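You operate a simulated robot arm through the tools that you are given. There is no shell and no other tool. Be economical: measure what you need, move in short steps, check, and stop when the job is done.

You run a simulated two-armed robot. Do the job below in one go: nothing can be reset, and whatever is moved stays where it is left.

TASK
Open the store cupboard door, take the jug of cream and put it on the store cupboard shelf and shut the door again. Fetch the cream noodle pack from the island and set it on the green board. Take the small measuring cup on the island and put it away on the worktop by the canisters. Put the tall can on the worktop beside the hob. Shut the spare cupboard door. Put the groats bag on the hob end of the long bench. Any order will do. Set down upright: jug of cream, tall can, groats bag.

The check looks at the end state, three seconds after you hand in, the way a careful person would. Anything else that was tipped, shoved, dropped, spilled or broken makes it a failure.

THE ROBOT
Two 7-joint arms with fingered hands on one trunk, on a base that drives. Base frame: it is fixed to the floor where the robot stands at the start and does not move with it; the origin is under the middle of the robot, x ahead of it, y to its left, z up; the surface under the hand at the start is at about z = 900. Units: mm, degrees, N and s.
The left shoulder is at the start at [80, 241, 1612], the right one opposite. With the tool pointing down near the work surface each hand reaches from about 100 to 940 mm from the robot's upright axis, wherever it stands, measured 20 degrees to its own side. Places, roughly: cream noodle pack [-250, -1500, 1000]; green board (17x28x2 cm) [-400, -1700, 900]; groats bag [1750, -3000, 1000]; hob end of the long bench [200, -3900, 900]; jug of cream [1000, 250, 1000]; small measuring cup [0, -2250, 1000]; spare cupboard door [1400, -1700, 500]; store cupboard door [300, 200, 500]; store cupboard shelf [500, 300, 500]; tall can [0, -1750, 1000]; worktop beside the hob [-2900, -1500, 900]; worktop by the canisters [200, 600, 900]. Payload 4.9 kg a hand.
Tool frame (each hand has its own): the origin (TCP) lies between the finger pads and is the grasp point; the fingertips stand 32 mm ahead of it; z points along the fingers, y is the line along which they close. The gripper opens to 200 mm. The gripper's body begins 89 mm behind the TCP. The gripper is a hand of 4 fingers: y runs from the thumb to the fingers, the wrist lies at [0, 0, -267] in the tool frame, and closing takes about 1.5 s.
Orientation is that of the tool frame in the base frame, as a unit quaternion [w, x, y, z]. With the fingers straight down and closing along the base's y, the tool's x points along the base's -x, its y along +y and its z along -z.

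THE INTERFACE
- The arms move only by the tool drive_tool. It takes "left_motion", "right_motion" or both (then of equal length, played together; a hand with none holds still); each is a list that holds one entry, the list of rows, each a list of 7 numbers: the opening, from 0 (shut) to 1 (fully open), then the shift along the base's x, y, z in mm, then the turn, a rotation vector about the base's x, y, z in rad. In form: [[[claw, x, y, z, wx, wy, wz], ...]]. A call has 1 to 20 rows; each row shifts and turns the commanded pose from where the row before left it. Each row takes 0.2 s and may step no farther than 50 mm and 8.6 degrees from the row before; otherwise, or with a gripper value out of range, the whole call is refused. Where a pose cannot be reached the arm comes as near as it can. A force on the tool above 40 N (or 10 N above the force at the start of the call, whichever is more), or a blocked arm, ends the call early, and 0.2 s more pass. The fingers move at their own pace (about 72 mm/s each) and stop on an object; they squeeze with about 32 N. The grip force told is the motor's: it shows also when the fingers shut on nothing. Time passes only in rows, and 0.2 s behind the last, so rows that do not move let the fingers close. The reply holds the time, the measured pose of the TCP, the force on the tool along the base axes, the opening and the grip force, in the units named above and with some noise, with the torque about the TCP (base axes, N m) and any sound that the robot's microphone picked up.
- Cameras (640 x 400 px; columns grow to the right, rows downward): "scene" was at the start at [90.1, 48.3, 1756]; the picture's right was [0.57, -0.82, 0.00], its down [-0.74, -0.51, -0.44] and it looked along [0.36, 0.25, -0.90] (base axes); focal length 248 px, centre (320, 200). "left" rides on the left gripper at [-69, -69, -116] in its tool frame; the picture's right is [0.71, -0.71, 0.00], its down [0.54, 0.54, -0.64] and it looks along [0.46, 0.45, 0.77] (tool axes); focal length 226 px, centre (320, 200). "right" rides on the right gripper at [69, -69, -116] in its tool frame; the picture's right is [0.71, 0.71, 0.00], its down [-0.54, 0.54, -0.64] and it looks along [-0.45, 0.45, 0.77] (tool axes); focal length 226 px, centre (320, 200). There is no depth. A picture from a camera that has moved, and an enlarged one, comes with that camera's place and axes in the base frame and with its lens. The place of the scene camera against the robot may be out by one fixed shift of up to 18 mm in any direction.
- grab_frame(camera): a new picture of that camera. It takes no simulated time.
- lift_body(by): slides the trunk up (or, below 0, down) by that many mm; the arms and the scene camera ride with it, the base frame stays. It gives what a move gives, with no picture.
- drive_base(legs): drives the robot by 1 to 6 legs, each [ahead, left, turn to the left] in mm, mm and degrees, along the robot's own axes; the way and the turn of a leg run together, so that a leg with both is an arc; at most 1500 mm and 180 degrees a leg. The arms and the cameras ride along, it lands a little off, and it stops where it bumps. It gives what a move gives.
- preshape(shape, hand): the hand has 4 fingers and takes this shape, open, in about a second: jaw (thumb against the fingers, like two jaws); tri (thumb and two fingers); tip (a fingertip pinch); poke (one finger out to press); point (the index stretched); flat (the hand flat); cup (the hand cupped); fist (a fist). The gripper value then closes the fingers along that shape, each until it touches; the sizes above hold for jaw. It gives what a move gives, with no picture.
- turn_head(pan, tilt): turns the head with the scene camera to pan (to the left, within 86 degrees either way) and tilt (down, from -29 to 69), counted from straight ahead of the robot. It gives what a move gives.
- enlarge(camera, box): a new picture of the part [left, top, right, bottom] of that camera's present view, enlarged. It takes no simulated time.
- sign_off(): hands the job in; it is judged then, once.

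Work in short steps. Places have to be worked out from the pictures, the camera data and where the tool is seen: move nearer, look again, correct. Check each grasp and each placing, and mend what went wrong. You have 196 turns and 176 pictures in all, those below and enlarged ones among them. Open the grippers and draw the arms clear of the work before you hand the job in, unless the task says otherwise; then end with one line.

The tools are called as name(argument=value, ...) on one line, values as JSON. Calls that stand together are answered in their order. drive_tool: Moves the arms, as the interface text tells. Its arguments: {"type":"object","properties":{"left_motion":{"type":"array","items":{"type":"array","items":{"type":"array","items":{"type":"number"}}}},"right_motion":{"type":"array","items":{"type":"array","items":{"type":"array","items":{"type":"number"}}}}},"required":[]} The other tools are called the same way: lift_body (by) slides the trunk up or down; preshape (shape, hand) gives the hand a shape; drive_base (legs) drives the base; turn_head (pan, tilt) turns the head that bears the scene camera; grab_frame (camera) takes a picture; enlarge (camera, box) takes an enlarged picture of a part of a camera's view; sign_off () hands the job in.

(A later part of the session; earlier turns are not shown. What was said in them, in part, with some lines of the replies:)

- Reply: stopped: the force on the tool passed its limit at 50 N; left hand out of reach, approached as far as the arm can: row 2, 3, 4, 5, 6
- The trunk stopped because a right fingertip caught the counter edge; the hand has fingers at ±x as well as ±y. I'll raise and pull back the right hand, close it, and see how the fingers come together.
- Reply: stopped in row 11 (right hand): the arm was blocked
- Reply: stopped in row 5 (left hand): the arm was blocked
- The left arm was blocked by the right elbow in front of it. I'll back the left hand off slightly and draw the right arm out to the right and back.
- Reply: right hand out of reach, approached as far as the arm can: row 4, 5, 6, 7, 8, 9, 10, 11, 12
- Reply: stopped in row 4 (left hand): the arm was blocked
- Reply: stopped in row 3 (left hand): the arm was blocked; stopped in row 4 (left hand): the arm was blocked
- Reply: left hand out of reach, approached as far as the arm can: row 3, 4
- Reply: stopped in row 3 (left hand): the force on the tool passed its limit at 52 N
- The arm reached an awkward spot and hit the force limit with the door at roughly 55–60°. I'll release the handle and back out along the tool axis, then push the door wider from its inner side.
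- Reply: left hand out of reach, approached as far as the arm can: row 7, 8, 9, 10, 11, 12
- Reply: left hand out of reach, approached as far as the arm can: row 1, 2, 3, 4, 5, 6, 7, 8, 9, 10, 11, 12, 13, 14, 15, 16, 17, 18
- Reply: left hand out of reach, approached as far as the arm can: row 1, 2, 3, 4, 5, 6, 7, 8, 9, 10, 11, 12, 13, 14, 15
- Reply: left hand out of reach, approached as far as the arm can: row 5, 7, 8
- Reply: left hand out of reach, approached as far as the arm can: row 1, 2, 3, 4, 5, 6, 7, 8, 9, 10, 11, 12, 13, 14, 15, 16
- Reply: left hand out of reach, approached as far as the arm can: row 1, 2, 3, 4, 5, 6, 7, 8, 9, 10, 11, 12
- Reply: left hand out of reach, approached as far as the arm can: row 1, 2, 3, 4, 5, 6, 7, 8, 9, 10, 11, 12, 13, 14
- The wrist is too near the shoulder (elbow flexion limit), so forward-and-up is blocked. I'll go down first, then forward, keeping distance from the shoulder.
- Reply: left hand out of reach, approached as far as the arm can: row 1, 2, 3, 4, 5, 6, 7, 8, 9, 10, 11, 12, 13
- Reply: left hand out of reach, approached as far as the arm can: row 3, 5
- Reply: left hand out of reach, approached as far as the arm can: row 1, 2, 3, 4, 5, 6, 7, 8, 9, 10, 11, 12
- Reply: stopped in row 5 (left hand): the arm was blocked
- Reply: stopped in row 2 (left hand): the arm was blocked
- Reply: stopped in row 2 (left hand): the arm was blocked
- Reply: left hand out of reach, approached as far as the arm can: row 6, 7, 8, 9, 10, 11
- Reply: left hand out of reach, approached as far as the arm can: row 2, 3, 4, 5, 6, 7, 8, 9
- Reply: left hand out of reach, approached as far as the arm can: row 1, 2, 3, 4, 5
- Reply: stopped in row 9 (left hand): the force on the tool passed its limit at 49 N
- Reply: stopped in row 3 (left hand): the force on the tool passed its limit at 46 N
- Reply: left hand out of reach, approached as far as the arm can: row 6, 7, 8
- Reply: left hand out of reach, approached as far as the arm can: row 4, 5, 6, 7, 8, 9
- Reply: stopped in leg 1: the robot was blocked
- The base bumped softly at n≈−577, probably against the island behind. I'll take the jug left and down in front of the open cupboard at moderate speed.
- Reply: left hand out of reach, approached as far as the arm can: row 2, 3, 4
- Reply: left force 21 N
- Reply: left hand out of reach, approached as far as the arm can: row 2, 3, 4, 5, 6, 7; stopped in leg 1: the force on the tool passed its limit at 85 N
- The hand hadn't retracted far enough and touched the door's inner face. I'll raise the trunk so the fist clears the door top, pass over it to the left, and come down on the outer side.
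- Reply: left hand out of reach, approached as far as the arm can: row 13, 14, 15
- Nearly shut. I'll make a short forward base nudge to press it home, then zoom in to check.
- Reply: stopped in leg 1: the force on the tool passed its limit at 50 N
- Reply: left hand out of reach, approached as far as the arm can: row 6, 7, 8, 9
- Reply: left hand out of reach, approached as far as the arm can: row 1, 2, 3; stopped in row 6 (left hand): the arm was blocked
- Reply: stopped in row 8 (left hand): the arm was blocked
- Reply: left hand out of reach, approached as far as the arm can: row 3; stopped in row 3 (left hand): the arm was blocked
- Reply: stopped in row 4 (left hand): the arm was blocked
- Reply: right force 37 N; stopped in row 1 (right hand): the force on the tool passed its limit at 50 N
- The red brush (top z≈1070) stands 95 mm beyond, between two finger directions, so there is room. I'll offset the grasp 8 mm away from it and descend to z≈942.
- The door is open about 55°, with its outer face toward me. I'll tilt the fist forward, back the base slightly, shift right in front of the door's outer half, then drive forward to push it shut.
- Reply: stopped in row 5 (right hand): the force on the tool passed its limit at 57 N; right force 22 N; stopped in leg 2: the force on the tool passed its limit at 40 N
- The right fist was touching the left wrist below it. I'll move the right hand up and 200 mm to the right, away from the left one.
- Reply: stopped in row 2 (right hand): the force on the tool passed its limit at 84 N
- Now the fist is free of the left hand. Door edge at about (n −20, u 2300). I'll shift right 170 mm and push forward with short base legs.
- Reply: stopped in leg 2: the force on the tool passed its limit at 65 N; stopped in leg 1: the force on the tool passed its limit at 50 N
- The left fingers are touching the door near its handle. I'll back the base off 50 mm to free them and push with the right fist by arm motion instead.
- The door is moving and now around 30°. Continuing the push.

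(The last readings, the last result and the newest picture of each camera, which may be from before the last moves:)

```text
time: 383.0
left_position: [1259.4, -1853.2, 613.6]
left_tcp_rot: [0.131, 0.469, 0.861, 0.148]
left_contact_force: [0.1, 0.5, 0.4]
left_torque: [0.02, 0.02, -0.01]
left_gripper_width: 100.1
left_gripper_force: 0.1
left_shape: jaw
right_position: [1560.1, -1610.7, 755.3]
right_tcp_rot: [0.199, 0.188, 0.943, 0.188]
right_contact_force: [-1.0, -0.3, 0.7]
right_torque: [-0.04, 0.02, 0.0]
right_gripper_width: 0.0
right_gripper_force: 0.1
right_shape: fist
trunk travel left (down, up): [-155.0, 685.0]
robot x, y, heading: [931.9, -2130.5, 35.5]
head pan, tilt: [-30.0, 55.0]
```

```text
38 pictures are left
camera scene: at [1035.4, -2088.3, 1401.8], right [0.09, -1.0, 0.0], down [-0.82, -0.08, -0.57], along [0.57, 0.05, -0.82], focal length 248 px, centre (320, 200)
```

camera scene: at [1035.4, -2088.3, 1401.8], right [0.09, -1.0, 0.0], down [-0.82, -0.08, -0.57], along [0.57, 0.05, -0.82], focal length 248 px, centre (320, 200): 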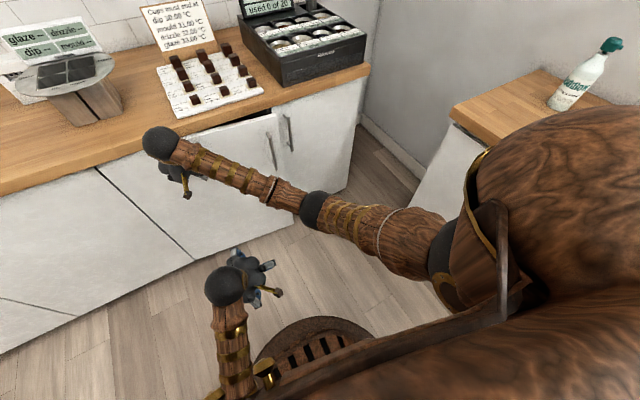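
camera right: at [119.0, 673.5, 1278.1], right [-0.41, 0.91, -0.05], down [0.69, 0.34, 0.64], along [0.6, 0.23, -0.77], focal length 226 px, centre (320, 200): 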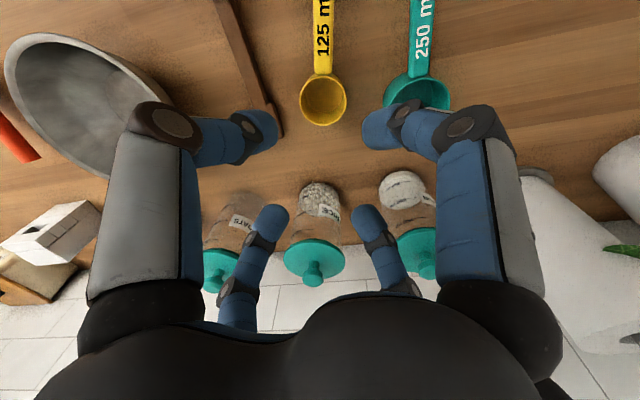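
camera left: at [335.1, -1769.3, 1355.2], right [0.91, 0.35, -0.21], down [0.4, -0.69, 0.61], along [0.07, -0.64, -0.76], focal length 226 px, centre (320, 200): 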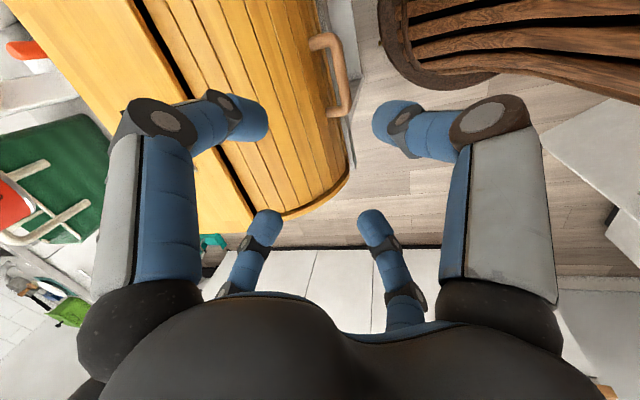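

Only a few degrees left. Final gentle push until contact.

drive_tool(right_motion=[[[0, 7, 4, -2, 0, 0, 0], [0, 7, 4, -2, 0, 0, 0], [0, 7, 4, -2, 0, 0, 0], [0, 7, 4, -2, 0, 0, 0], [0, 7, 4, -2, 0, 0, 0], [0, 7, 4, -2, 0, 0, 0], [0, 7, 4, -2, 0, 0, 0], [0, 7, 4, -2, 0, 0, 0]]])

enlarge(camera="scene", box=[80, 90, 320, 240])

```text
time: 384.1
left_position: [1258.4, -1855.9, 613.9]
left_tcp_rot: [0.131, 0.469, 0.86, 0.15]
left_contact_force: [-0.6, -0.2, -0.1]
left_torque: [0.01, -0.02, 0.02]
left_gripper_width: 100.2
left_gripper_force: 0.1
left_shape: jaw
right_position: [1587.4, -1598.4, 745.4]
right_tcp_rot: [0.197, 0.186, 0.945, 0.185]
right_contact_force: [-6.8, -7.1, 3.3]
right_torque: [0.42, -0.34, 0.21]
right_gripper_width: 0.0
right_gripper_force: 0.0
right_shape: fist
trunk travel left (down, up): [-155.0, 685.0]
robot x, y, heading: [929.8, -2127.8, 35.5]
head pan, tilt: [-30.0, 55.0]
stopped in row 5 (right hand): the force on the tool passed its limit at 46 N (the readings are from after the stop); the commanded pose is now the measured one
```

```text
2.67 times, centred on (200, 165) of scene
camera zoom: at [1034.0, -2090.7, 1402.1], right [0.09, -1.0, 0.0], down [-0.81, -0.08, -0.57], along [0.57, 0.05, -0.82], focal length 663 px, centre (640, 293)
```

zoom: 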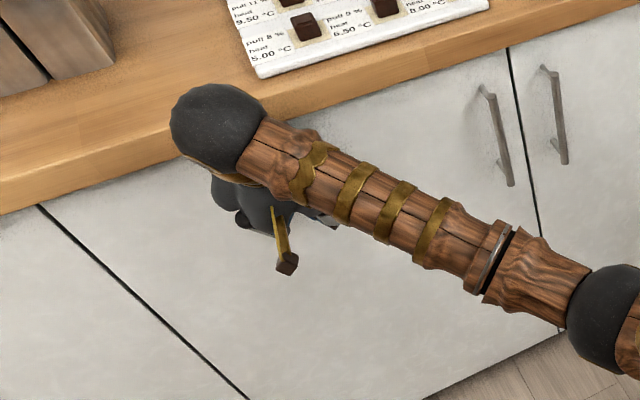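

The spare door is closed flush. Now the groats bag: retract, raise the trunk, turn right to face the long bench and look.

drive_base(legs=[[-100, 0, 0]])

drive_tool(right_motion=[[[0, -20, -14, 0, 0, 0, 0], [0, -20, -14, 0, 0, 0, 0], [0, -20, -14, 0, 0, 0, 0], [0, -20, -14, 0, 0, 0, 0], [0, -20, -14, 0, 0, 0, 0], [0, -20, -14, 0, 0, 0, 0], [0, -20, -14, 0, 0, 0, 0], [0, -20, -14, 0, 0, 0, 0]]])

lift_body(by=430)

drive_base(legs=[[0, 0, -91], [250, 0, 0]])

turn_head(pan=0, tilt=40)

grab_frame(camera="scene")

```text
time: 385.3
left_position: [1179.9, -1913.7, 613.6]
left_tcp_rot: [0.132, 0.469, 0.86, 0.151]
left_contact_force: [-0.5, 0.5, 0.3]
left_torque: [-0.01, 0.02, -0.04]
left_gripper_width: 100.1
left_gripper_force: 0.1
left_shape: jaw
right_position: [1507.3, -1656.0, 743.8]
right_tcp_rot: [0.198, 0.186, 0.944, 0.185]
right_contact_force: [0.0, -0.7, 1.0]
right_torque: [-0.03, -0.03, 0.01]
right_gripper_width: 0.3
right_gripper_force: 0.0
right_shape: fist
trunk travel left (down, up): [-155.0, 685.0]
robot x, y, heading: [850.1, -2187.9, 35.4]
head pan, tilt: [-30.0, 55.0]
```

```text
time: 387.1
left_position: [1179.0, -1911.6, 614.5]
left_tcp_rot: [0.132, 0.468, 0.861, 0.152]
left_contact_force: [-0.6, -0.2, 0.5]
left_torque: [0.01, 0.0, -0.01]
left_gripper_width: 100.3
left_gripper_force: 0.0
left_shape: jaw
right_position: [1347.5, -1768.3, 746.0]
right_tcp_rot: [0.198, 0.187, 0.944, 0.185]
right_contact_force: [0.4, 0.2, 0.6]
right_torque: [0.0, 0.0, 0.01]
right_gripper_width: 0.1
right_gripper_force: 0.1
right_shape: fist
trunk travel left (down, up): [-155.0, 685.0]
robot x, y, heading: [850.0, -2189.6, 35.4]
head pan, tilt: [-30.0, 55.0]
```

```text
refused: 430 is not a number from -400 to 400
```

```text
time: 392.4
left_position: [1184.3, -2654.6, 615.2]
left_tcp_rot: [0.201, 0.947, 0.251, 0.01]
left_contact_force: [-0.5, -0.9, 0.4]
left_torque: [0.01, 0.02, 0.0]
left_gripper_width: 100.1
left_gripper_force: 0.0
left_shape: jaw
right_position: [1314.4, -2822.3, 745.5]
right_tcp_rot: [0.265, 0.814, 0.517, -0.018]
right_contact_force: [-4.3, 5.4, -1.4]
right_torque: [-0.55, -0.54, 0.18]
right_gripper_width: 0.1
right_gripper_force: 0.1
right_shape: fist
trunk travel left (down, up): [-155.0, 685.0]
robot x, y, heading: [929.0, -2310.4, -57.8]
head pan, tilt: [-30.0, 55.0]
stopped in leg 2: the force on the tool passed its limit at 214 N (the readings are from after the stop); the commanded pose is now the measured one
```

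```text
time: 393.4
left_position: [1186.2, -2654.1, 614.1]
left_tcp_rot: [0.201, 0.947, 0.251, 0.01]
left_contact_force: [0.5, -0.2, 0.0]
left_torque: [-0.04, 0.0, 0.0]
left_gripper_width: 100.2
left_gripper_force: 0.1
left_shape: jaw
right_position: [1315.0, -2822.3, 745.1]
right_tcp_rot: [0.264, 0.814, 0.517, -0.017]
right_contact_force: [-9.1, 7.1, -2.3]
right_torque: [-0.82, -0.92, 0.34]
right_gripper_width: 0.1
right_gripper_force: 0.0
right_shape: fist
trunk travel left (down, up): [-155.0, 685.0]
robot x, y, heading: [926.7, -2309.4, -57.7]
head pan, tilt: [0.0, 40.0]
```

```text
36 pictures are left
camera scene: at [998.7, -2393.9, 1422.2], right [-0.85, -0.53, 0.0], down [-0.34, 0.54, -0.77], along [0.41, -0.65, -0.64], focal length 248 px, centre (320, 200)
```

scene: 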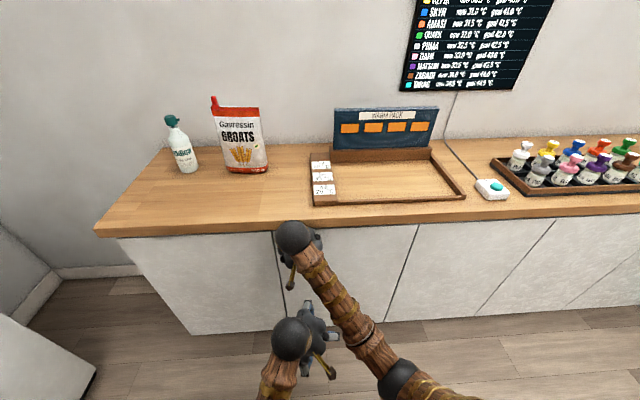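

The fist bumped the bench front (the 400 mm lift limit refused my raise first); the bench items look undisturbed. I'll back off, raise the trunk, move left in line with the groats bag, and turn the right hand straight down in pinch shape.

drive_base(legs=[[-150, 0, 2.5]])

lift_body(by=400)

preshape(hand="right", shape="tip")

drive_tool(right_motion=[[[0.6, 0, 0, 12, 0.0658, 0.0161, -0.0635], [0.6, 0, 0, 12, 0.0658, 0.0161, -0.0635], [0.6, 0, 0, 12, 0.0658, 0.0161, -0.0635], [0.6, 0, 0, 12, 0.0658, 0.0161, -0.0635], [0.6, 0, 0, 12, 0.0658, 0.0161, -0.0635], [0.6, 0, 0, 12, 0.0658, 0.0161, -0.0635], [0.6, 0, 0, 12, 0.0658, 0.0161, -0.0635], [0.6, 0, 0, 12, 0.0658, 0.0161, -0.0635]]])

grab_frame(camera="scene")

```text
time: 394.7
left_position: [1117.7, -2517.5, 613.6]
left_tcp_rot: [0.2, 0.941, 0.273, 0.015]
left_contact_force: [-0.3, 0.1, -0.2]
left_torque: [0.0, -0.02, -0.03]
left_gripper_width: 100.0
left_gripper_force: 0.0
left_shape: jaw
right_position: [1255.6, -2679.0, 745.7]
right_tcp_rot: [0.264, 0.802, 0.536, -0.012]
right_contact_force: [-0.4, -0.1, 0.2]
right_torque: [0.0, -0.03, 0.03]
right_gripper_width: 0.0
right_gripper_force: 0.1
right_shape: fist
trunk travel left (down, up): [-155.0, 685.0]
robot x, y, heading: [843.3, -2184.8, -55.1]
head pan, tilt: [0.0, 40.0]
```

```text
time: 398.6
left_position: [1119.0, -2517.6, 1015.7]
left_tcp_rot: [0.2, 0.941, 0.274, 0.014]
left_contact_force: [0.0, 0.0, -0.5]
left_torque: [-0.01, -0.01, 0.01]
left_gripper_width: 100.1
left_gripper_force: 0.1
left_shape: jaw
right_position: [1257.6, -2677.2, 1144.5]
right_tcp_rot: [0.264, 0.802, 0.536, -0.011]
right_contact_force: [-0.1, -0.1, -0.9]
right_torque: [-0.02, 0.02, -0.01]
right_gripper_width: 0.0
right_gripper_force: 0.0
right_shape: fist
trunk travel left (down, up): [-555.0, 285.0]
robot x, y, heading: [840.7, -2184.3, -55.1]
head pan, tilt: [0.0, 40.0]
```

```text
time: 399.5
left_position: [1118.8, -2517.0, 1014.5]
left_tcp_rot: [0.2, 0.941, 0.274, 0.014]
left_contact_force: [-0.8, 0.1, 0.2]
left_torque: [0.01, 0.01, 0.01]
left_gripper_width: 99.7
left_gripper_force: 0.1
left_shape: jaw
right_position: [1255.4, -2678.7, 1146.9]
right_tcp_rot: [0.264, 0.802, 0.535, -0.012]
right_contact_force: [-0.4, -0.6, -0.3]
right_torque: [0.0, -0.03, -0.01]
right_gripper_width: 199.8
right_gripper_force: 0.1
right_shape: tip
trunk travel left (down, up): [-555.0, 285.0]
robot x, y, heading: [843.3, -2188.6, -55.4]
head pan, tilt: [0.0, 40.0]
```

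```text
time: 400.9
left_position: [1218.7, -2487.1, 1089.3]
left_tcp_rot: [0.271, 0.892, 0.357, 0.055]
left_contact_force: [-0.4, 0.4, 0.6]
left_torque: [0.03, 0.01, 0.03]
left_gripper_width: 100.0
left_gripper_force: 0.1
left_shape: jaw
right_position: [1204.9, -2748.3, 1193.8]
right_tcp_rot: [0.077, 0.938, 0.336, -0.027]
right_contact_force: [-0.2, 0.6, -0.5]
right_torque: [0.0, -0.02, -0.04]
right_gripper_width: 120.0
right_gripper_force: 0.1
right_shape: tip
right hand out of reach, approached as far as the arm can: row 2
trunk travel left (down, up): [-555.0, 285.0]
robot x, y, heading: [842.3, -2188.1, -54.8]
head pan, tilt: [0.0, 40.0]
stopped in row 6 (left hand): the arm was blocked; the commanded pose is now the measured one
```

```text
35 pictures are left
camera scene: at [920.4, -2266.1, 1822.4], right [-0.82, -0.57, 0.0], down [-0.37, 0.53, -0.77], along [0.44, -0.63, -0.64], focal length 248 px, centre (320, 200)
```

scene: 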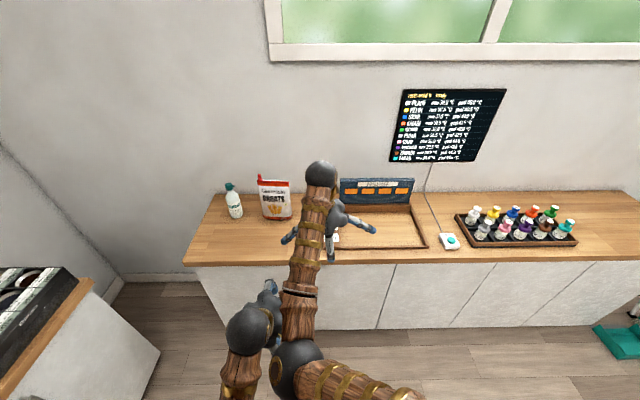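

The right hand is nearly vertical. I'll finish its levelling and raise it, then drive left 300 mm and take a hand-camera look before going over the bag.

drive_tool(right_motion=[[[0.6, 0, 0, 20, 0.0815, -0.0025, -0.038], [0.6, 0, 0, 25, 0.0815, -0.0025, -0.038], [0.6, 0, 0, 0, 0, 0, 0]]])

drive_base(legs=[[0, 300, 0], [290, 0, 0]])

grab_frame(camera="right")

grab_frame(camera="scene")

```text
time: 401.5
left_position: [1229.3, -2486.8, 1105.1]
left_tcp_rot: [0.286, 0.884, 0.365, 0.063]
left_contact_force: [-0.1, 0.4, -0.6]
left_torque: [0.02, 0.0, 0.01]
left_gripper_width: 99.9
left_gripper_force: 0.0
left_shape: jaw
right_position: [1128.5, -2759.6, 1140.9]
right_tcp_rot: [-0.014, 0.947, 0.303, -0.107]
right_contact_force: [0.0, -0.7, 0.3]
right_torque: [0.01, -0.03, -0.02]
right_gripper_width: 120.1
right_gripper_force: 0.0
right_shape: tip
trunk travel left (down, up): [-555.0, 285.0]
robot x, y, heading: [845.7, -2185.8, -55.0]
head pan, tilt: [0.0, 40.0]
stopped in row 3 (right hand): the arm was blocked; the commanded pose is now the measured one
```

```text
time: 405.1
left_position: [1642.5, -2544.1, 1106.7]
left_tcp_rot: [0.288, 0.883, 0.366, 0.063]
left_contact_force: [0.2, -0.1, 0.6]
left_torque: [-0.02, 0.0, 0.01]
left_gripper_width: 100.1
left_gripper_force: 0.0
left_shape: jaw
right_position: [1541.3, -2816.9, 1140.7]
right_tcp_rot: [-0.013, 0.946, 0.306, -0.107]
right_contact_force: [-0.8, -0.4, -0.6]
right_torque: [0.02, -0.02, 0.01]
right_gripper_width: 120.1
right_gripper_force: 0.2
right_shape: tip
trunk travel left (down, up): [-555.0, 285.0]
robot x, y, heading: [1254.8, -2246.4, -54.5]
head pan, tilt: [0.0, 40.0]
```

```text
34 pictures are left
camera right: at [1583.2, -2716.0, 1248.9], right [0.97, -0.16, -0.2], down [0.02, -0.73, 0.69], along [-0.26, -0.67, -0.7], focal length 226 px, centre (320, 200)
```

right: 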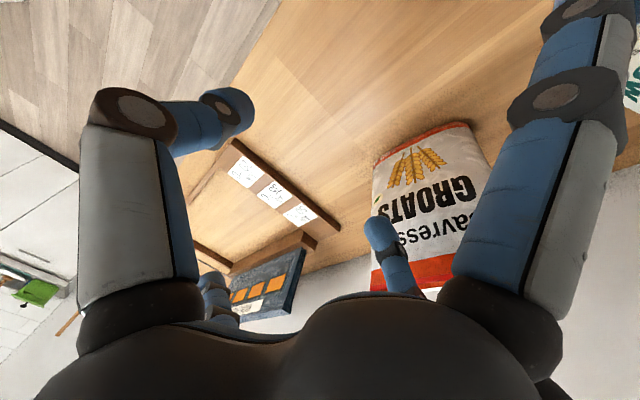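

```text
33 pictures are left
camera scene: at [1328.4, -2326.5, 1822.7], right [-0.82, -0.58, 0.0], down [-0.37, 0.52, -0.77], along [0.44, -0.63, -0.64], focal length 248 px, centre (320, 200)
```

scene: 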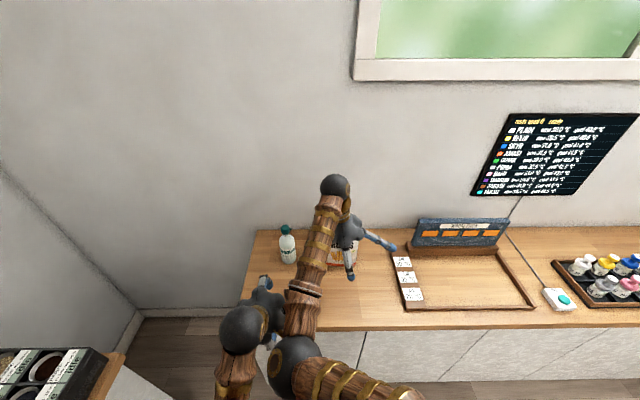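

The left wrist is crowding the right arm. I'll shift the left hand outward to the left and at the same time raise and level the right hand.

drive_tool(left_motion=[[[0.5, 18, 12, 0, 0, 0, 0], [0.5, 18, 12, 0, 0, 0, 0], [0.5, 18, 12, 0, 0, 0, 0], [0.5, 18, 12, 0, 0, 0, 0], [0.5, 18, 12, 0, 0, 0, 0], [0.5, 18, 12, 0, 0, 0, 0], [0.5, 0, 0, 0, 0, 0, 0], [0.5, 0, 0, 0, 0, 0, 0]]], right_motion=[[[0.6, -4, -3, 12, 0, 0, 0], [0.6, -4, -3, 12, 0, 0, 0], [0.6, 0, 0, 15, 0, 0, 0], [0.6, 0, 0, 15, 0.01, -0.053, -0.004], [0.6, 0, 0, 15, 0.01, -0.053, -0.004], [0.6, 0, 0, 15, 0.01, -0.053, -0.004], [0.6, 0, 0, 10, 0.01, -0.053, -0.004], [0.6, 0, 0, 0, 0, 0, 0]]])

grab_frame(camera="scene")

```text
time: 405.7
left_position: [1658.1, -2539.6, 1121.0]
left_tcp_rot: [0.307, 0.892, 0.325, 0.068]
left_contact_force: [0.8, 0.5, 0.3]
left_torque: [-0.01, 0.02, 0.05]
left_gripper_width: 100.2
left_gripper_force: 0.0
left_shape: jaw
left hand out of reach, approached as far as the arm can: row 1, 2, 3
right_position: [1535.3, -2814.3, 1149.9]
right_tcp_rot: [-0.015, 0.943, 0.302, -0.138]
right_contact_force: [0.5, 1.1, 0.4]
right_torque: [-0.02, -0.01, 0.03]
right_gripper_width: 120.3
right_gripper_force: 0.1
right_shape: tip
trunk travel left (down, up): [-555.0, 285.0]
robot x, y, heading: [1255.8, -2245.4, -54.6]
head pan, tilt: [0.0, 40.0]
stopped in row 3 (left hand): the arm was blocked; the commanded pose is now the measured one
```

```text
32 pictures are left
camera scene: at [1355.8, -2308.3, 1822.8], right [-0.82, -0.58, 0.02], down [-0.38, 0.52, -0.77], along [0.43, -0.63, -0.64], focal length 248 px, centre (320, 200)
```

scene: 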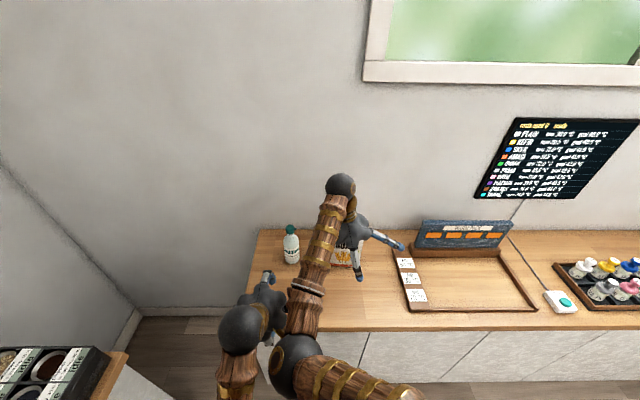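

The two arms touch near the elbow. I'll move only the right hand, up and to the right, to separate them.

drive_tool(right_motion=[[[0.6, -10, -7, 20, 0, 0, 0], [0.6, -16, -11, 20, 0, 0, 0], [0.6, -16, -11, 20, 0, 0, 0], [0.6, -16, -11, 15, 0.01, -0.053, -0.004], [0.6, -16, -11, 10, 0.01, -0.053, -0.004], [0.6, -16, -11, 10, 0.01, -0.053, -0.004], [0.6, -16, -11, 0, 0.01, -0.053, -0.004], [0.6, -16, -11, 0, 0.01, -0.053, -0.004]]])

grab_frame(camera="scene")

```text
time: 407.5
left_position: [1660.1, -2548.1, 1116.1]
left_tcp_rot: [0.304, 0.894, 0.324, 0.067]
left_contact_force: [0.3, 0.2, 0.1]
left_torque: [0.01, 0.0, 0.01]
left_gripper_width: 100.1
left_gripper_force: 0.1
left_shape: jaw
right_position: [1419.6, -2903.0, 1243.2]
right_tcp_rot: [-0.001, 0.955, 0.298, -0.004]
right_contact_force: [-0.6, 0.2, -0.7]
right_torque: [0.02, 0.01, -0.01]
right_gripper_width: 120.0
right_gripper_force: 0.0
right_shape: tip
trunk travel left (down, up): [-555.0, 285.0]
robot x, y, heading: [1257.1, -2248.2, -54.9]
head pan, tilt: [0.0, 40.0]
```

```text
31 pictures are left
camera scene: at [1359.8, -2318.7, 1821.0], right [-0.82, -0.58, 0.02], down [-0.38, 0.52, -0.76], along [0.43, -0.63, -0.65], focal length 248 px, centre (320, 200)
```

scene: 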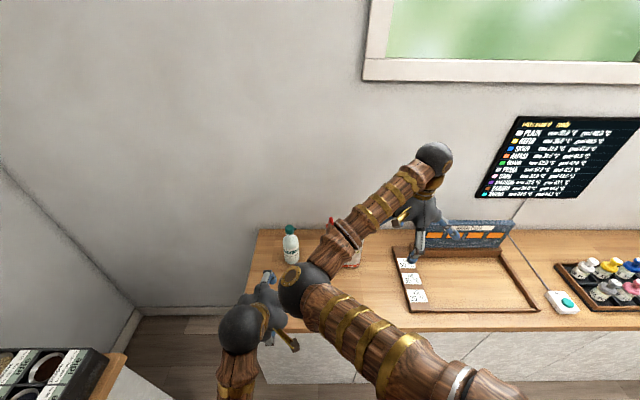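

The right hand is now perfectly vertical. I'll use the base to bring it over the bag: left 175 mm, ahead 170 mm.

drive_base(legs=[[0, 175, 0], [160, 0, 0]])

grab_frame(camera="right")

grab_frame(camera="scene")

```text
time: 410.0
left_position: [1900.0, -2572.4, 1117.7]
left_tcp_rot: [0.304, 0.891, 0.329, 0.069]
left_contact_force: [1.1, 0.7, -0.5]
left_torque: [0.02, 0.0, -0.01]
left_gripper_width: 100.2
left_gripper_force: 0.1
left_shape: jaw
right_position: [1660.7, -2932.3, 1245.9]
right_tcp_rot: [-0.001, 0.954, 0.3, -0.005]
right_contact_force: [-0.9, 0.1, 0.5]
right_torque: [0.0, 0.02, 0.0]
right_gripper_width: 120.1
right_gripper_force: 0.1
right_shape: tip
trunk travel left (down, up): [-555.0, 285.0]
robot x, y, heading: [1495.6, -2273.5, -54.3]
head pan, tilt: [0.0, 40.0]
```

```text
30 pictures are left
camera right: at [1681.0, -2836.7, 1362.4], right [0.98, -0.17, -0.01], down [-0.13, -0.75, 0.64], along [-0.12, -0.63, -0.76], focal length 226 px, centre (320, 200)
```

right: 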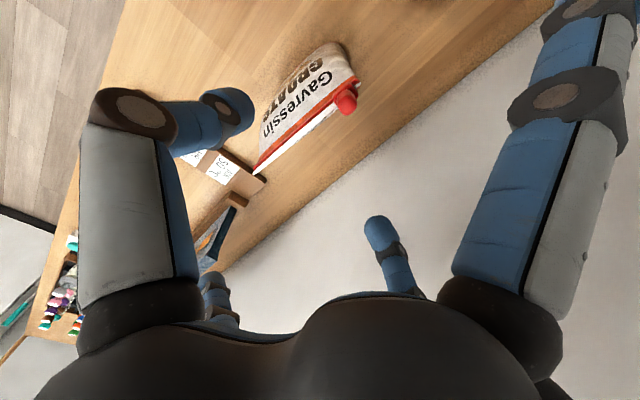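

```text
29 pictures are left
camera scene: at [1597.6, -2347.3, 1822.0], right [-0.81, -0.58, 0.02], down [-0.39, 0.52, -0.76], along [0.44, -0.63, -0.65], focal length 248 px, centre (320, 200)
```

scene: 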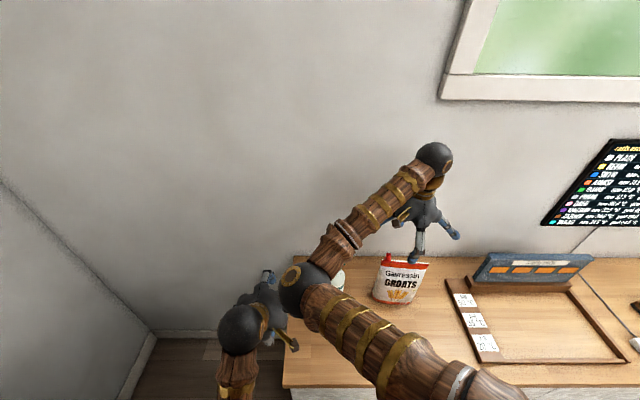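

The bag's top edge is centred at about (1640,−2932), aligned with the hand. I'll shift 21 mm and descend to z≈1064 with the pinch open across its thickness.

drive_tool(right_motion=[[[0.6, -10, 0, -10, 0, 0, 0], [0.6, -11, 0, -20, 0, 0, 0], [0.6, 0, 0, -30, 0, 0, 0], [0.6, 0, 0, -30, 0, 0, 0], [0.6, 0, 0, -30, 0, 0, 0], [0.6, 0, 0, -30, 0, 0, 0], [0.6, 0, 0, -20, 0, 0, 0], [0.6, 0, 0, -12, 0, 0, 0]]])

grab_frame(camera="right")

```text
time: 411.9
left_position: [1898.5, -2572.8, 1123.5]
left_tcp_rot: [0.307, 0.891, 0.327, 0.072]
left_contact_force: [0.3, 0.3, 0.4]
left_torque: [0.0, -0.03, 0.02]
left_gripper_width: 100.0
left_gripper_force: 0.0
left_shape: jaw
right_position: [1635.6, -2932.5, 1069.7]
right_tcp_rot: [0.005, 0.954, 0.301, -0.002]
right_contact_force: [0.1, -1.3, 11.8]
right_torque: [0.35, -0.3, 0.0]
right_gripper_width: 120.1
right_gripper_force: 0.0
right_shape: tip
trunk travel left (down, up): [-555.0, 285.0]
robot x, y, heading: [1490.2, -2278.2, -54.7]
head pan, tilt: [0.0, 40.0]
stopped in row 8 (right hand): the force on the tool passed its limit at 42 N (the readings are from after the stop); the commanded pose is now the measured one
```

```text
28 pictures are left
camera right: at [1654.8, -2836.6, 1186.2], right [0.98, -0.17, 0.0], down [-0.13, -0.75, 0.65], along [-0.11, -0.64, -0.76], focal length 226 px, centre (320, 200)
```

right: 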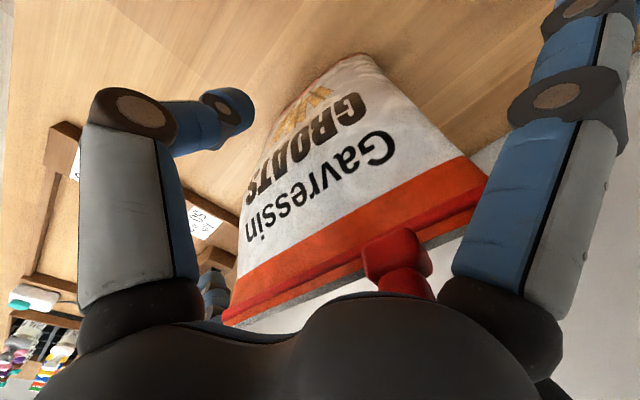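

The palm touched the bag's red cap. I'll rise 12 mm and close the pinch on the upper bag.

drive_tool(right_motion=[[[0.6, 0, 0, 12, 0, 0, 0], [0.4, 0, 0, 0, 0, 0, 0], [0.3, 0, 0, 0, 0, 0, 0], [0.2, 0, 0, 0, 0, 0, 0], [0.1, 0, 0, 0, 0, 0, 0], [0, 0, 0, 0, 0, 0, 0], [0, 0, 0, 0, 0, 0, 0], [0, 0, 0, 0, 0, 0, 0], [0, 0, 0, 0, 0, 0, 0]]])

grab_frame(camera="right")

```text
time: 413.9
left_position: [1899.8, -2572.7, 1119.9]
left_tcp_rot: [0.307, 0.891, 0.328, 0.07]
left_contact_force: [0.2, 0.2, -0.2]
left_torque: [-0.01, 0.03, 0.02]
left_gripper_width: 100.2
left_gripper_force: 0.1
left_shape: jaw
right_position: [1636.5, -2933.9, 1081.0]
right_tcp_rot: [0.002, 0.953, 0.302, -0.003]
right_contact_force: [0.8, 0.1, 1.5]
right_torque: [0.04, -0.01, -0.05]
right_gripper_width: 40.3
right_gripper_force: 32.1
right_shape: tip
trunk travel left (down, up): [-555.0, 285.0]
robot x, y, heading: [1489.7, -2277.0, -54.3]
head pan, tilt: [0.0, 40.0]
```

```text
27 pictures are left
camera right: at [1655.7, -2837.5, 1197.0], right [0.98, -0.17, 0.0], down [-0.13, -0.75, 0.65], along [-0.11, -0.64, -0.76], focal length 226 px, centre (320, 200)
```

right: 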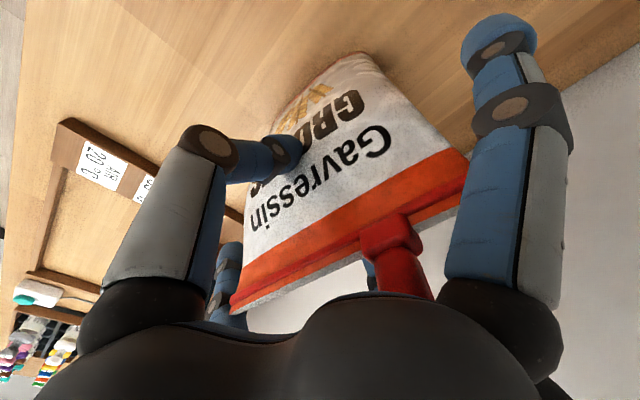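

Gripped at 40 mm with 32 N. Lifting gently to test.

drive_tool(right_motion=[[[0, 0, 0, 5, 0, 0, 0], [0, 0, 0, 8, 0, 0, 0], [0, 0, 0, 12, 0, 0, 0], [0, 0, 0, 18, 0, 0, 0], [0, 0, 0, 20, 0, 0, 0], [0, 0, 0, 20, 0, 0, 0], [0, 0, 0, 20, 0, 0, 0], [0, 0, 0, 0, 0, 0, 0]]])

grab_frame(camera="right")

```text
time: 415.7
left_position: [1899.8, -2572.3, 1121.7]
left_tcp_rot: [0.307, 0.891, 0.328, 0.072]
left_contact_force: [-0.3, -0.6, -0.5]
left_torque: [-0.03, 0.0, 0.0]
left_gripper_width: 100.2
left_gripper_force: 0.0
left_shape: jaw
right_position: [1637.2, -2932.7, 1182.2]
right_tcp_rot: [0.003, 0.953, 0.302, -0.003]
right_contact_force: [-0.1, 0.0, -3.5]
right_torque: [-0.03, -0.01, 0.0]
right_gripper_width: 33.6
right_gripper_force: 31.9
right_shape: tip
trunk travel left (down, up): [-555.0, 285.0]
robot x, y, heading: [1494.4, -2276.5, -54.2]
head pan, tilt: [0.0, 40.0]
```

```text
26 pictures are left
camera right: at [1655.9, -2836.0, 1298.5], right [0.98, -0.17, 0.0], down [-0.13, -0.75, 0.65], along [-0.11, -0.64, -0.76], focal length 226 px, centre (320, 200)
```

right: 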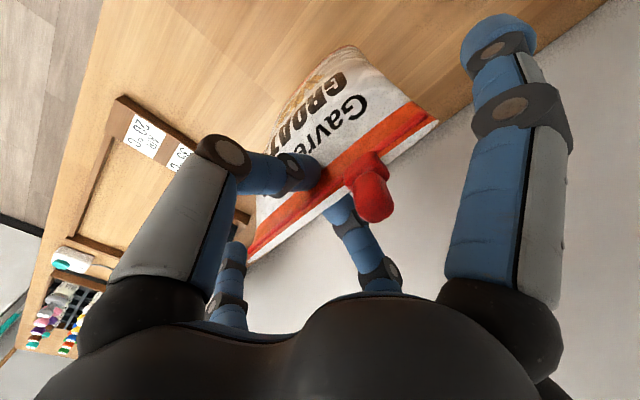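

The bag is off the bench but slipped about 16 mm before holding (33.6 mm wide at the pads). I'll hold a moment and check whether it is stable.

drive_tool(right_motion=[[[0, 0, 0, 0, 0, 0, 0], [0, 0, 0, 0, 0, 0, 0], [0, 0, 0, 10, 0, 0, 0], [0, 0, 0, 10, 0, 0, 0], [0, 0, 0, 0, 0, 0, 0], [0, 0, 0, 0, 0, 0, 0]]])

grab_frame(camera="scene")

```text
time: 417.1
left_position: [1899.9, -2573.2, 1120.3]
left_tcp_rot: [0.307, 0.891, 0.328, 0.071]
left_contact_force: [-0.9, -0.5, 0.3]
left_torque: [0.01, 0.01, -0.01]
left_gripper_width: 100.2
left_gripper_force: 0.0
left_shape: jaw
right_position: [1638.0, -2932.4, 1201.5]
right_tcp_rot: [0.002, 0.954, 0.301, -0.003]
right_contact_force: [-0.4, 0.7, -4.1]
right_torque: [-0.01, -0.02, 0.0]
right_gripper_width: 33.6
right_gripper_force: 31.2
right_shape: tip
trunk travel left (down, up): [-555.0, 285.0]
robot x, y, heading: [1493.2, -2270.8, -54.3]
head pan, tilt: [0.0, 40.0]
```

```text
25 pictures are left
camera scene: at [1593.7, -2345.9, 1821.9], right [-0.81, -0.58, 0.02], down [-0.39, 0.52, -0.76], along [0.44, -0.63, -0.65], focal length 248 px, centre (320, 200)
```

scene: 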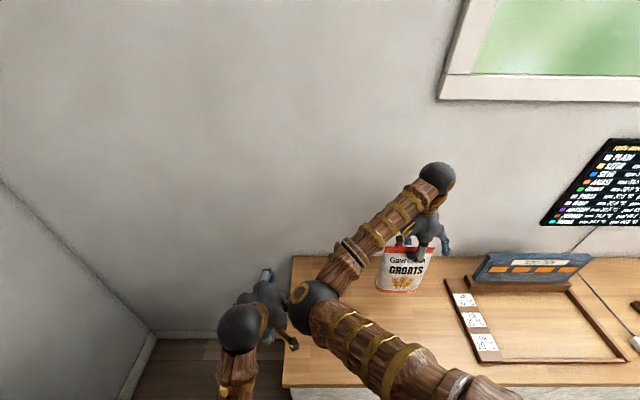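

Stable at 33.6 mm with about 4 N of load. I'll raise it 120 mm, back off from the bench, and drive right along it toward the hob end.

lift_body(by=120)

drive_base(legs=[[-280, 0, 0], [0, -1300, 0], [0, -350, 0]])

grab_frame(camera="scene")

```text
time: 418.6
left_position: [1900.2, -2573.1, 1241.5]
left_tcp_rot: [0.306, 0.891, 0.327, 0.071]
left_contact_force: [-0.1, -0.1, -0.4]
left_torque: [0.01, 0.04, 0.01]
left_gripper_width: 99.9
left_gripper_force: 0.1
left_shape: jaw
right_position: [1638.1, -2934.8, 1321.8]
right_tcp_rot: [0.003, 0.954, 0.301, -0.001]
right_contact_force: [0.4, 0.1, -2.9]
right_torque: [-0.04, 0.03, 0.02]
right_gripper_width: 33.6
right_gripper_force: 31.8
right_shape: tip
trunk travel left (down, up): [-675.0, 165.0]
robot x, y, heading: [1486.9, -2274.5, -54.3]
head pan, tilt: [0.0, 40.0]
```

```text
time: 428.5
left_position: [422.3, -3310.5, 1240.3]
left_tcp_rot: [0.305, 0.888, 0.336, 0.074]
left_contact_force: [0.6, 0.1, 0.2]
left_torque: [0.03, -0.01, -0.01]
left_gripper_width: 100.0
left_gripper_force: 0.0
left_shape: jaw
right_position: [167.5, -3675.4, 1319.9]
right_tcp_rot: [0.002, 0.951, 0.31, -0.002]
right_contact_force: [0.4, -0.5, -3.6]
right_torque: [0.03, 0.01, -0.01]
right_gripper_width: 33.5
right_gripper_force: 32.0
right_shape: tip
trunk travel left (down, up): [-675.0, 165.0]
robot x, y, heading: [9.9, -3020.7, -53.4]
head pan, tilt: [0.0, 40.0]
```

```text
24 pictures are left
camera scene: at [111.5, -3090.7, 1941.8], right [-0.8, -0.6, 0.01], down [-0.4, 0.51, -0.76], along [0.45, -0.62, -0.65], focal length 248 px, centre (320, 200)
```

scene: 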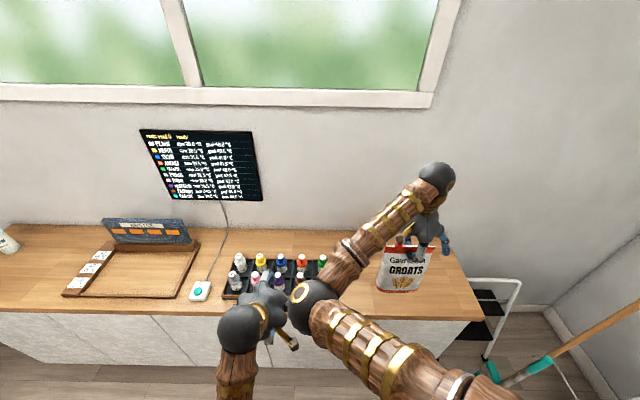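

The bag is over the hob end of the bench. The free area lies around (n −2080, u 3290), so I'll drive ahead 180 mm and right 105 mm, then lower by arm.

drive_base(legs=[[180, -105, 0]])

drive_tool(right_motion=[[[0, 0, 0, -15, 0, 0, 0], [0, 0, 0, -25, 0, 0, 0], [0, 0, 0, -25, 0, 0, 0], [0, 0, 0, -25, 0, 0, 0], [0, 0, 0, -25, 0, 0, 0], [0, 0, 0, -25, 0, 0, 0], [0, 0, 0, -20, 0, 0, 0], [0, 0, 0, -15, 0, 0, 0], [0, 0, 0, -10, 0, 0, 0], [0, 0, 0, 0, 0, 0, 0]]])

grab_frame(camera="right")

grab_frame(camera="scene")

```text
time: 430.1
left_position: [444.3, -3515.9, 1241.7]
left_tcp_rot: [0.306, 0.887, 0.337, 0.076]
left_contact_force: [-0.5, 0.2, -0.1]
left_torque: [-0.01, -0.01, 0.01]
left_gripper_width: 100.0
left_gripper_force: 0.0
left_shape: jaw
right_position: [189.8, -3881.1, 1319.6]
right_tcp_rot: [0.003, 0.95, 0.311, -0.002]
right_contact_force: [0.4, -0.5, -3.6]
right_torque: [-0.04, 0.02, 0.0]
right_gripper_width: 33.6
right_gripper_force: 32.4
right_shape: tip
trunk travel left (down, up): [-675.0, 165.0]
robot x, y, heading: [30.4, -3224.0, -53.2]
head pan, tilt: [0.0, 40.0]
```

```text
time: 432.3
left_position: [444.6, -3515.8, 1240.8]
left_tcp_rot: [0.305, 0.888, 0.337, 0.075]
left_contact_force: [0.4, -0.6, 0.0]
left_torque: [-0.04, -0.01, 0.05]
left_gripper_width: 100.2
left_gripper_force: 0.0
left_shape: jaw
right_position: [186.8, -3882.0, 1135.2]
right_tcp_rot: [0.002, 0.95, 0.311, -0.002]
right_contact_force: [0.1, 0.0, -4.0]
right_torque: [0.03, 0.0, 0.01]
right_gripper_width: 33.4
right_gripper_force: 32.0
right_shape: tip
trunk travel left (down, up): [-675.0, 165.0]
robot x, y, heading: [27.9, -3226.5, -53.2]
head pan, tilt: [0.0, 40.0]
```

```text
23 pictures are left
camera right: at [204.1, -3785.6, 1252.1], right [0.99, -0.15, 0.0], down [-0.12, -0.75, 0.65], along [-0.1, -0.64, -0.76], focal length 226 px, centre (320, 200)
```

right: 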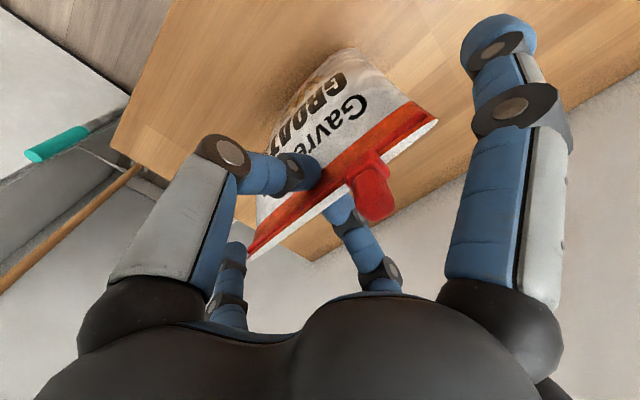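

```text
22 pictures are left
camera scene: at [132.2, -3295.9, 1941.7], right [-0.8, -0.6, 0.01], down [-0.4, 0.51, -0.76], along [0.45, -0.62, -0.65], focal length 248 px, centre (320, 200)
```

scene: 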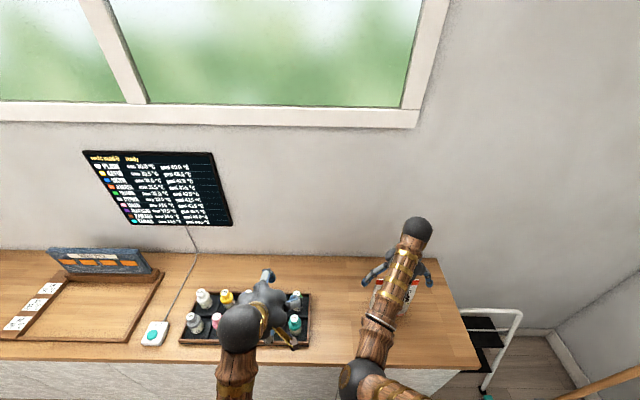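

The position is good: well on the bench, clear of everything. Lowering slowly to contact.

drive_tool(right_motion=[[[0, 0, 0, -6, 0, 0, 0], [0, 0, 0, -6, 0, 0, 0], [0, 0, 0, -5, 0, 0, 0], [0, 0, 0, -4, 0, 0, 0], [0, 0, 0, 0, 0, 0, 0]]])

drive_tool(right_motion=[[[0, 0, 0, -4, 0, 0, 0], [0, 0, 0, -3, 0, 0, 0], [0, 0, 0, -3, 0, 0, 0], [0, 0, 0, 0, 0, 0, 0]]])

```text
time: 433.6
left_position: [444.4, -3515.1, 1245.4]
left_tcp_rot: [0.31, 0.886, 0.335, 0.078]
left_contact_force: [0.4, 0.6, -0.4]
left_torque: [-0.02, 0.01, -0.01]
left_gripper_width: 100.2
left_gripper_force: 0.1
left_shape: jaw
right_position: [183.8, -3881.0, 1117.6]
right_tcp_rot: [0.005, 0.95, 0.311, 0.0]
right_contact_force: [1.8, 0.4, 14.8]
right_torque: [-0.05, -0.13, -0.02]
right_gripper_width: 35.6
right_gripper_force: 31.6
right_shape: tip
trunk travel left (down, up): [-675.0, 165.0]
robot x, y, heading: [31.4, -3227.2, -53.0]
head pan, tilt: [0.0, 40.0]
stopped in row 5 (right hand): the force on the tool passed its limit at 40 N (the readings are from after the stop); the commanded pose is now the measured one
```

```text
time: 434.1
left_position: [443.5, -3515.9, 1245.9]
left_tcp_rot: [0.311, 0.886, 0.335, 0.079]
left_contact_force: [0.6, 0.0, 0.4]
left_torque: [-0.03, 0.03, -0.01]
left_gripper_width: 100.0
left_gripper_force: 0.0
left_shape: jaw
right_position: [185.2, -3881.9, 1117.8]
right_tcp_rot: [0.007, 0.95, 0.311, 0.001]
right_contact_force: [0.1, 3.0, 20.9]
right_torque: [-0.04, -0.04, -0.03]
right_gripper_width: 36.8
right_gripper_force: 31.7
right_shape: tip
trunk travel left (down, up): [-675.0, 165.0]
robot x, y, heading: [29.9, -3223.9, -53.1]
head pan, tilt: [0.0, 40.0]
stopped in row 2 (right hand): the force on the tool passed its limit at 43 N (the readings are from after the stop); the commanded pose is now the measured one
```

The bag is resting on the bench. I'll ease up and open gently, then check before rising.

drive_tool(right_motion=[[[0, 0, 0, 3, 0, 0, 0], [0.25, 0, 0, 0, 0, 0, 0], [0.35, 0, 0, 0, 0, 0, 0], [0.45, 0, 0, 0, 0, 0, 0], [0.55, 0, 0, 0, 0, 0, 0], [0.6, 0, 0, 0, 0, 0, 0], [0.6, 0, 0, 0, 0, 0, 0], [0.6, 0, 0, 10, 0, 0, 0], [0.6, 0, 0, 25, 0, 0, 0], [0.6, 0, 0, 35, 0, 0, 0], [0.6, 0, 0, 40, 0, 0, 0], [0.6, 0, 0, 40, 0, 0, 0]]])

grab_frame(camera="right")

```text
time: 436.7
left_position: [444.9, -3515.4, 1243.9]
left_tcp_rot: [0.309, 0.886, 0.336, 0.078]
left_contact_force: [0.1, 0.0, 0.8]
left_torque: [0.0, -0.01, 0.04]
left_gripper_width: 100.3
left_gripper_force: 0.1
left_shape: jaw
right_position: [186.7, -3879.6, 1264.3]
right_tcp_rot: [0.005, 0.951, 0.311, 0.0]
right_contact_force: [-0.3, 0.1, -0.2]
right_torque: [-0.04, -0.08, -0.02]
right_gripper_width: 119.7
right_gripper_force: 0.0
right_shape: tip
trunk travel left (down, up): [-675.0, 165.0]
robot x, y, heading: [30.2, -3227.0, -53.3]
head pan, tilt: [0.0, 40.0]
```

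```text
21 pictures are left
camera right: at [203.7, -3783.7, 1381.1], right [0.99, -0.15, 0.01], down [-0.12, -0.75, 0.65], along [-0.1, -0.64, -0.76], focal length 226 px, centre (320, 200)
```

right: 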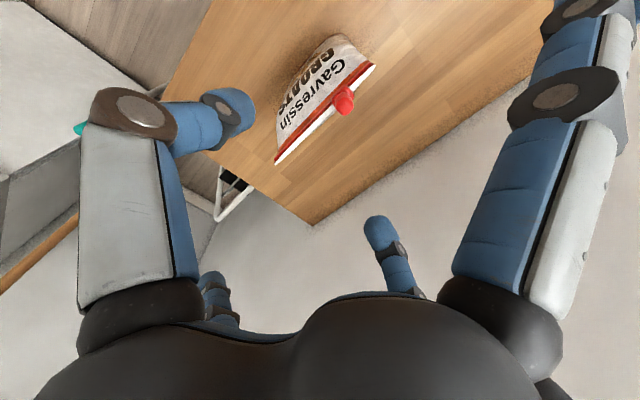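

The groats bag stands upright on the hob end. I'll back away and check the bench.

drive_base(legs=[[-350, 0, 0]])

grab_frame(camera="scene")

```text
time: 439.0
left_position: [233.4, -3229.1, 1245.5]
left_tcp_rot: [0.308, 0.885, 0.34, 0.079]
left_contact_force: [0.0, 0.0, -0.5]
left_torque: [0.03, -0.01, -0.04]
left_gripper_width: 99.9
left_gripper_force: 0.0
left_shape: jaw
right_position: [-19.5, -3596.3, 1263.8]
right_tcp_rot: [0.005, 0.949, 0.315, 0.0]
right_contact_force: [-0.2, -0.6, 0.3]
right_torque: [0.01, 0.02, 0.0]
right_gripper_width: 119.3
right_gripper_force: 0.1
right_shape: tip
trunk travel left (down, up): [-675.0, 165.0]
robot x, y, heading: [-189.3, -2944.4, -52.8]
head pan, tilt: [0.0, 40.0]
```

```text
20 pictures are left
camera scene: at [-84.7, -3010.3, 1942.1], right [-0.8, -0.61, 0.01], down [-0.4, 0.51, -0.76], along [0.46, -0.61, -0.64], focal length 248 px, centre (320, 200)
```

scene: 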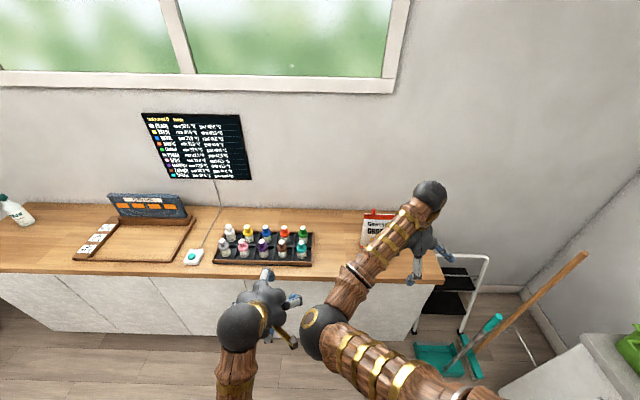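

The bench is fine. From here I'll look left to verify the two cupboard doors and the island.

turn_head(pan=86, tilt=25)

grab_frame(camera="scene")

```text
time: 440.6
left_position: [232.8, -3228.5, 1244.6]
left_tcp_rot: [0.309, 0.885, 0.34, 0.08]
left_contact_force: [-0.1, 0.6, -1.2]
left_torque: [0.03, -0.02, 0.03]
left_gripper_width: 100.3
left_gripper_force: 0.0
left_shape: jaw
right_position: [-20.5, -3597.4, 1265.0]
right_tcp_rot: [0.006, 0.949, 0.315, 0.0]
right_contact_force: [0.6, 0.7, -0.7]
right_torque: [0.03, -0.01, 0.01]
right_gripper_width: 119.4
right_gripper_force: 0.0
right_shape: tip
trunk travel left (down, up): [-675.0, 165.0]
robot x, y, heading: [-183.0, -2941.6, -52.8]
head pan, tilt: [85.9, 25.0]
```

```text
19 pictures are left
camera scene: at [-59.0, -2892.3, 1964.4], right [0.55, -0.84, 0.0], down [-0.36, -0.24, -0.9], along [0.75, 0.49, -0.43], focal length 248 px, centre (320, 200)
```

scene: 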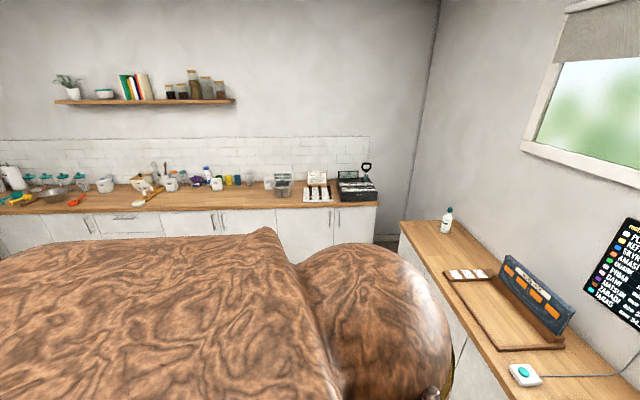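

enlarge(camera="scene", box=[0, 170, 200, 250])

enlarge(camera="scene", box=[190, 170, 390, 250])

```text
3.20 times, centred on (100, 210) of scene
camera zoom: at [-59.0, -2892.3, 1964.4], right [0.55, -0.84, 0.0], down [-0.36, -0.24, -0.9], along [0.75, 0.49, -0.43], focal length 795 px, centre (1024, 168)
```

zoom: 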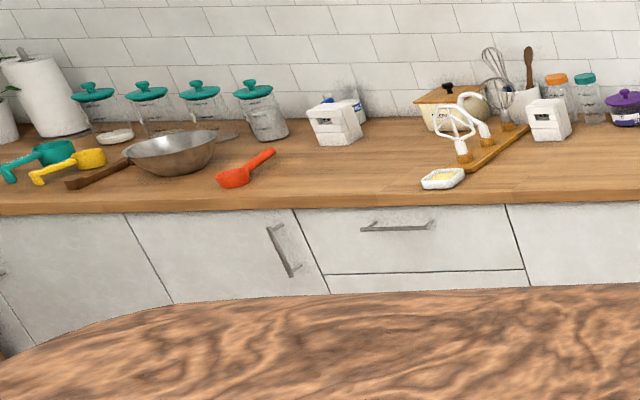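

```text
3.20 times, centred on (290, 210) of scene
camera zoom: at [-59.0, -2892.3, 1964.4], right [0.55, -0.84, 0.0], down [-0.36, -0.24, -0.9], along [0.75, 0.49, -0.43], focal length 795 px, centre (416, 168)
```

zoom: 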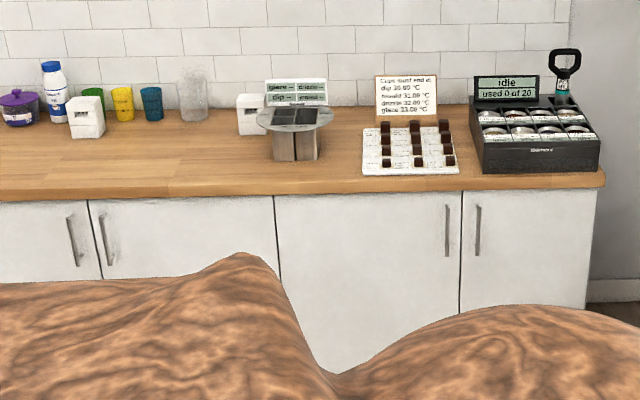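

Both doors are flush and the counter is in order. I'll fully open both hands, which are in free air clear of everything.

drive_tool(left_motion=[[[0.8, 0, 0, 0, 0, 0, 0], [0.8, 0, 0, 0, 0, 0, 0], [0.8, 0, 0, 0, 0, 0, 0]]], right_motion=[[[0.8, 0, 0, 0, 0, 0, 0], [0.8, 0, 0, 0, 0, 0, 0], [0.8, 0, 0, 0, 0, 0, 0]]])

turn_head(pan=0, tilt=40)

enlarge(camera="scene", box=[330, 190, 460, 300])

```text
time: 441.4
left_position: [234.0, -3228.4, 1245.5]
left_tcp_rot: [0.309, 0.885, 0.34, 0.081]
left_contact_force: [0.1, 0.4, 1.0]
left_torque: [0.01, -0.02, 0.01]
left_gripper_width: 159.6
left_gripper_force: 0.1
left_shape: jaw
right_position: [-20.8, -3596.8, 1264.2]
right_tcp_rot: [0.005, 0.949, 0.315, 0.0]
right_contact_force: [-0.3, -0.1, 0.5]
right_torque: [0.01, -0.01, 0.02]
right_gripper_width: 159.5
right_gripper_force: 0.0
right_shape: tip
trunk travel left (down, up): [-675.0, 165.0]
robot x, y, heading: [-181.7, -2944.7, -53.0]
head pan, tilt: [85.9, 25.0]
```

```text
time: 443.0
left_position: [233.4, -3229.4, 1245.1]
left_tcp_rot: [0.309, 0.885, 0.339, 0.08]
left_contact_force: [0.0, -0.3, 0.6]
left_torque: [0.01, -0.05, 0.06]
left_gripper_width: 159.6
left_gripper_force: 0.1
left_shape: jaw
right_position: [-20.5, -3596.9, 1263.8]
right_tcp_rot: [0.005, 0.949, 0.315, 0.0]
right_contact_force: [-0.3, -0.4, -0.3]
right_torque: [0.02, 0.0, -0.02]
right_gripper_width: 159.8
right_gripper_force: 0.0
right_shape: tip
trunk travel left (down, up): [-675.0, 165.0]
robot x, y, heading: [-184.0, -2941.0, -52.8]
head pan, tilt: [0.0, 40.0]
```

```text
3.64 times, centred on (395, 245) of scene
camera zoom: at [-84.7, -3011.0, 1942.1], right [-0.8, -0.61, 0.01], down [-0.4, 0.51, -0.76], along [0.46, -0.61, -0.64], focal length 904 px, centre (47, 36)
```

zoom: 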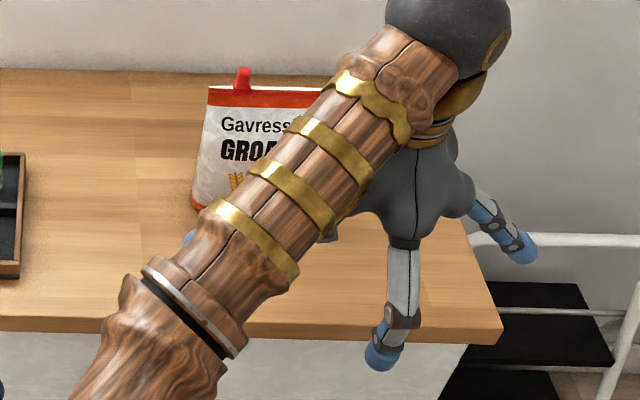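

The groats bag stands upright, all placements are done, and the arms are clear and open. Handing in.

sign_off()

```text
The job is handed in.
```

All six jobs are done and handed in: the cream jug is on the store cupboard shelf with the door shut, the noodle pack is on the green board, the small (125 ml) cup is by the canisters, the tall can is upright beside the hob, the spare door is shut, and the groats bag stands upright on the hob end of the bench. My fist did bump the front of the long bench hard once (214 N), but I saw nothing moved or damaged.
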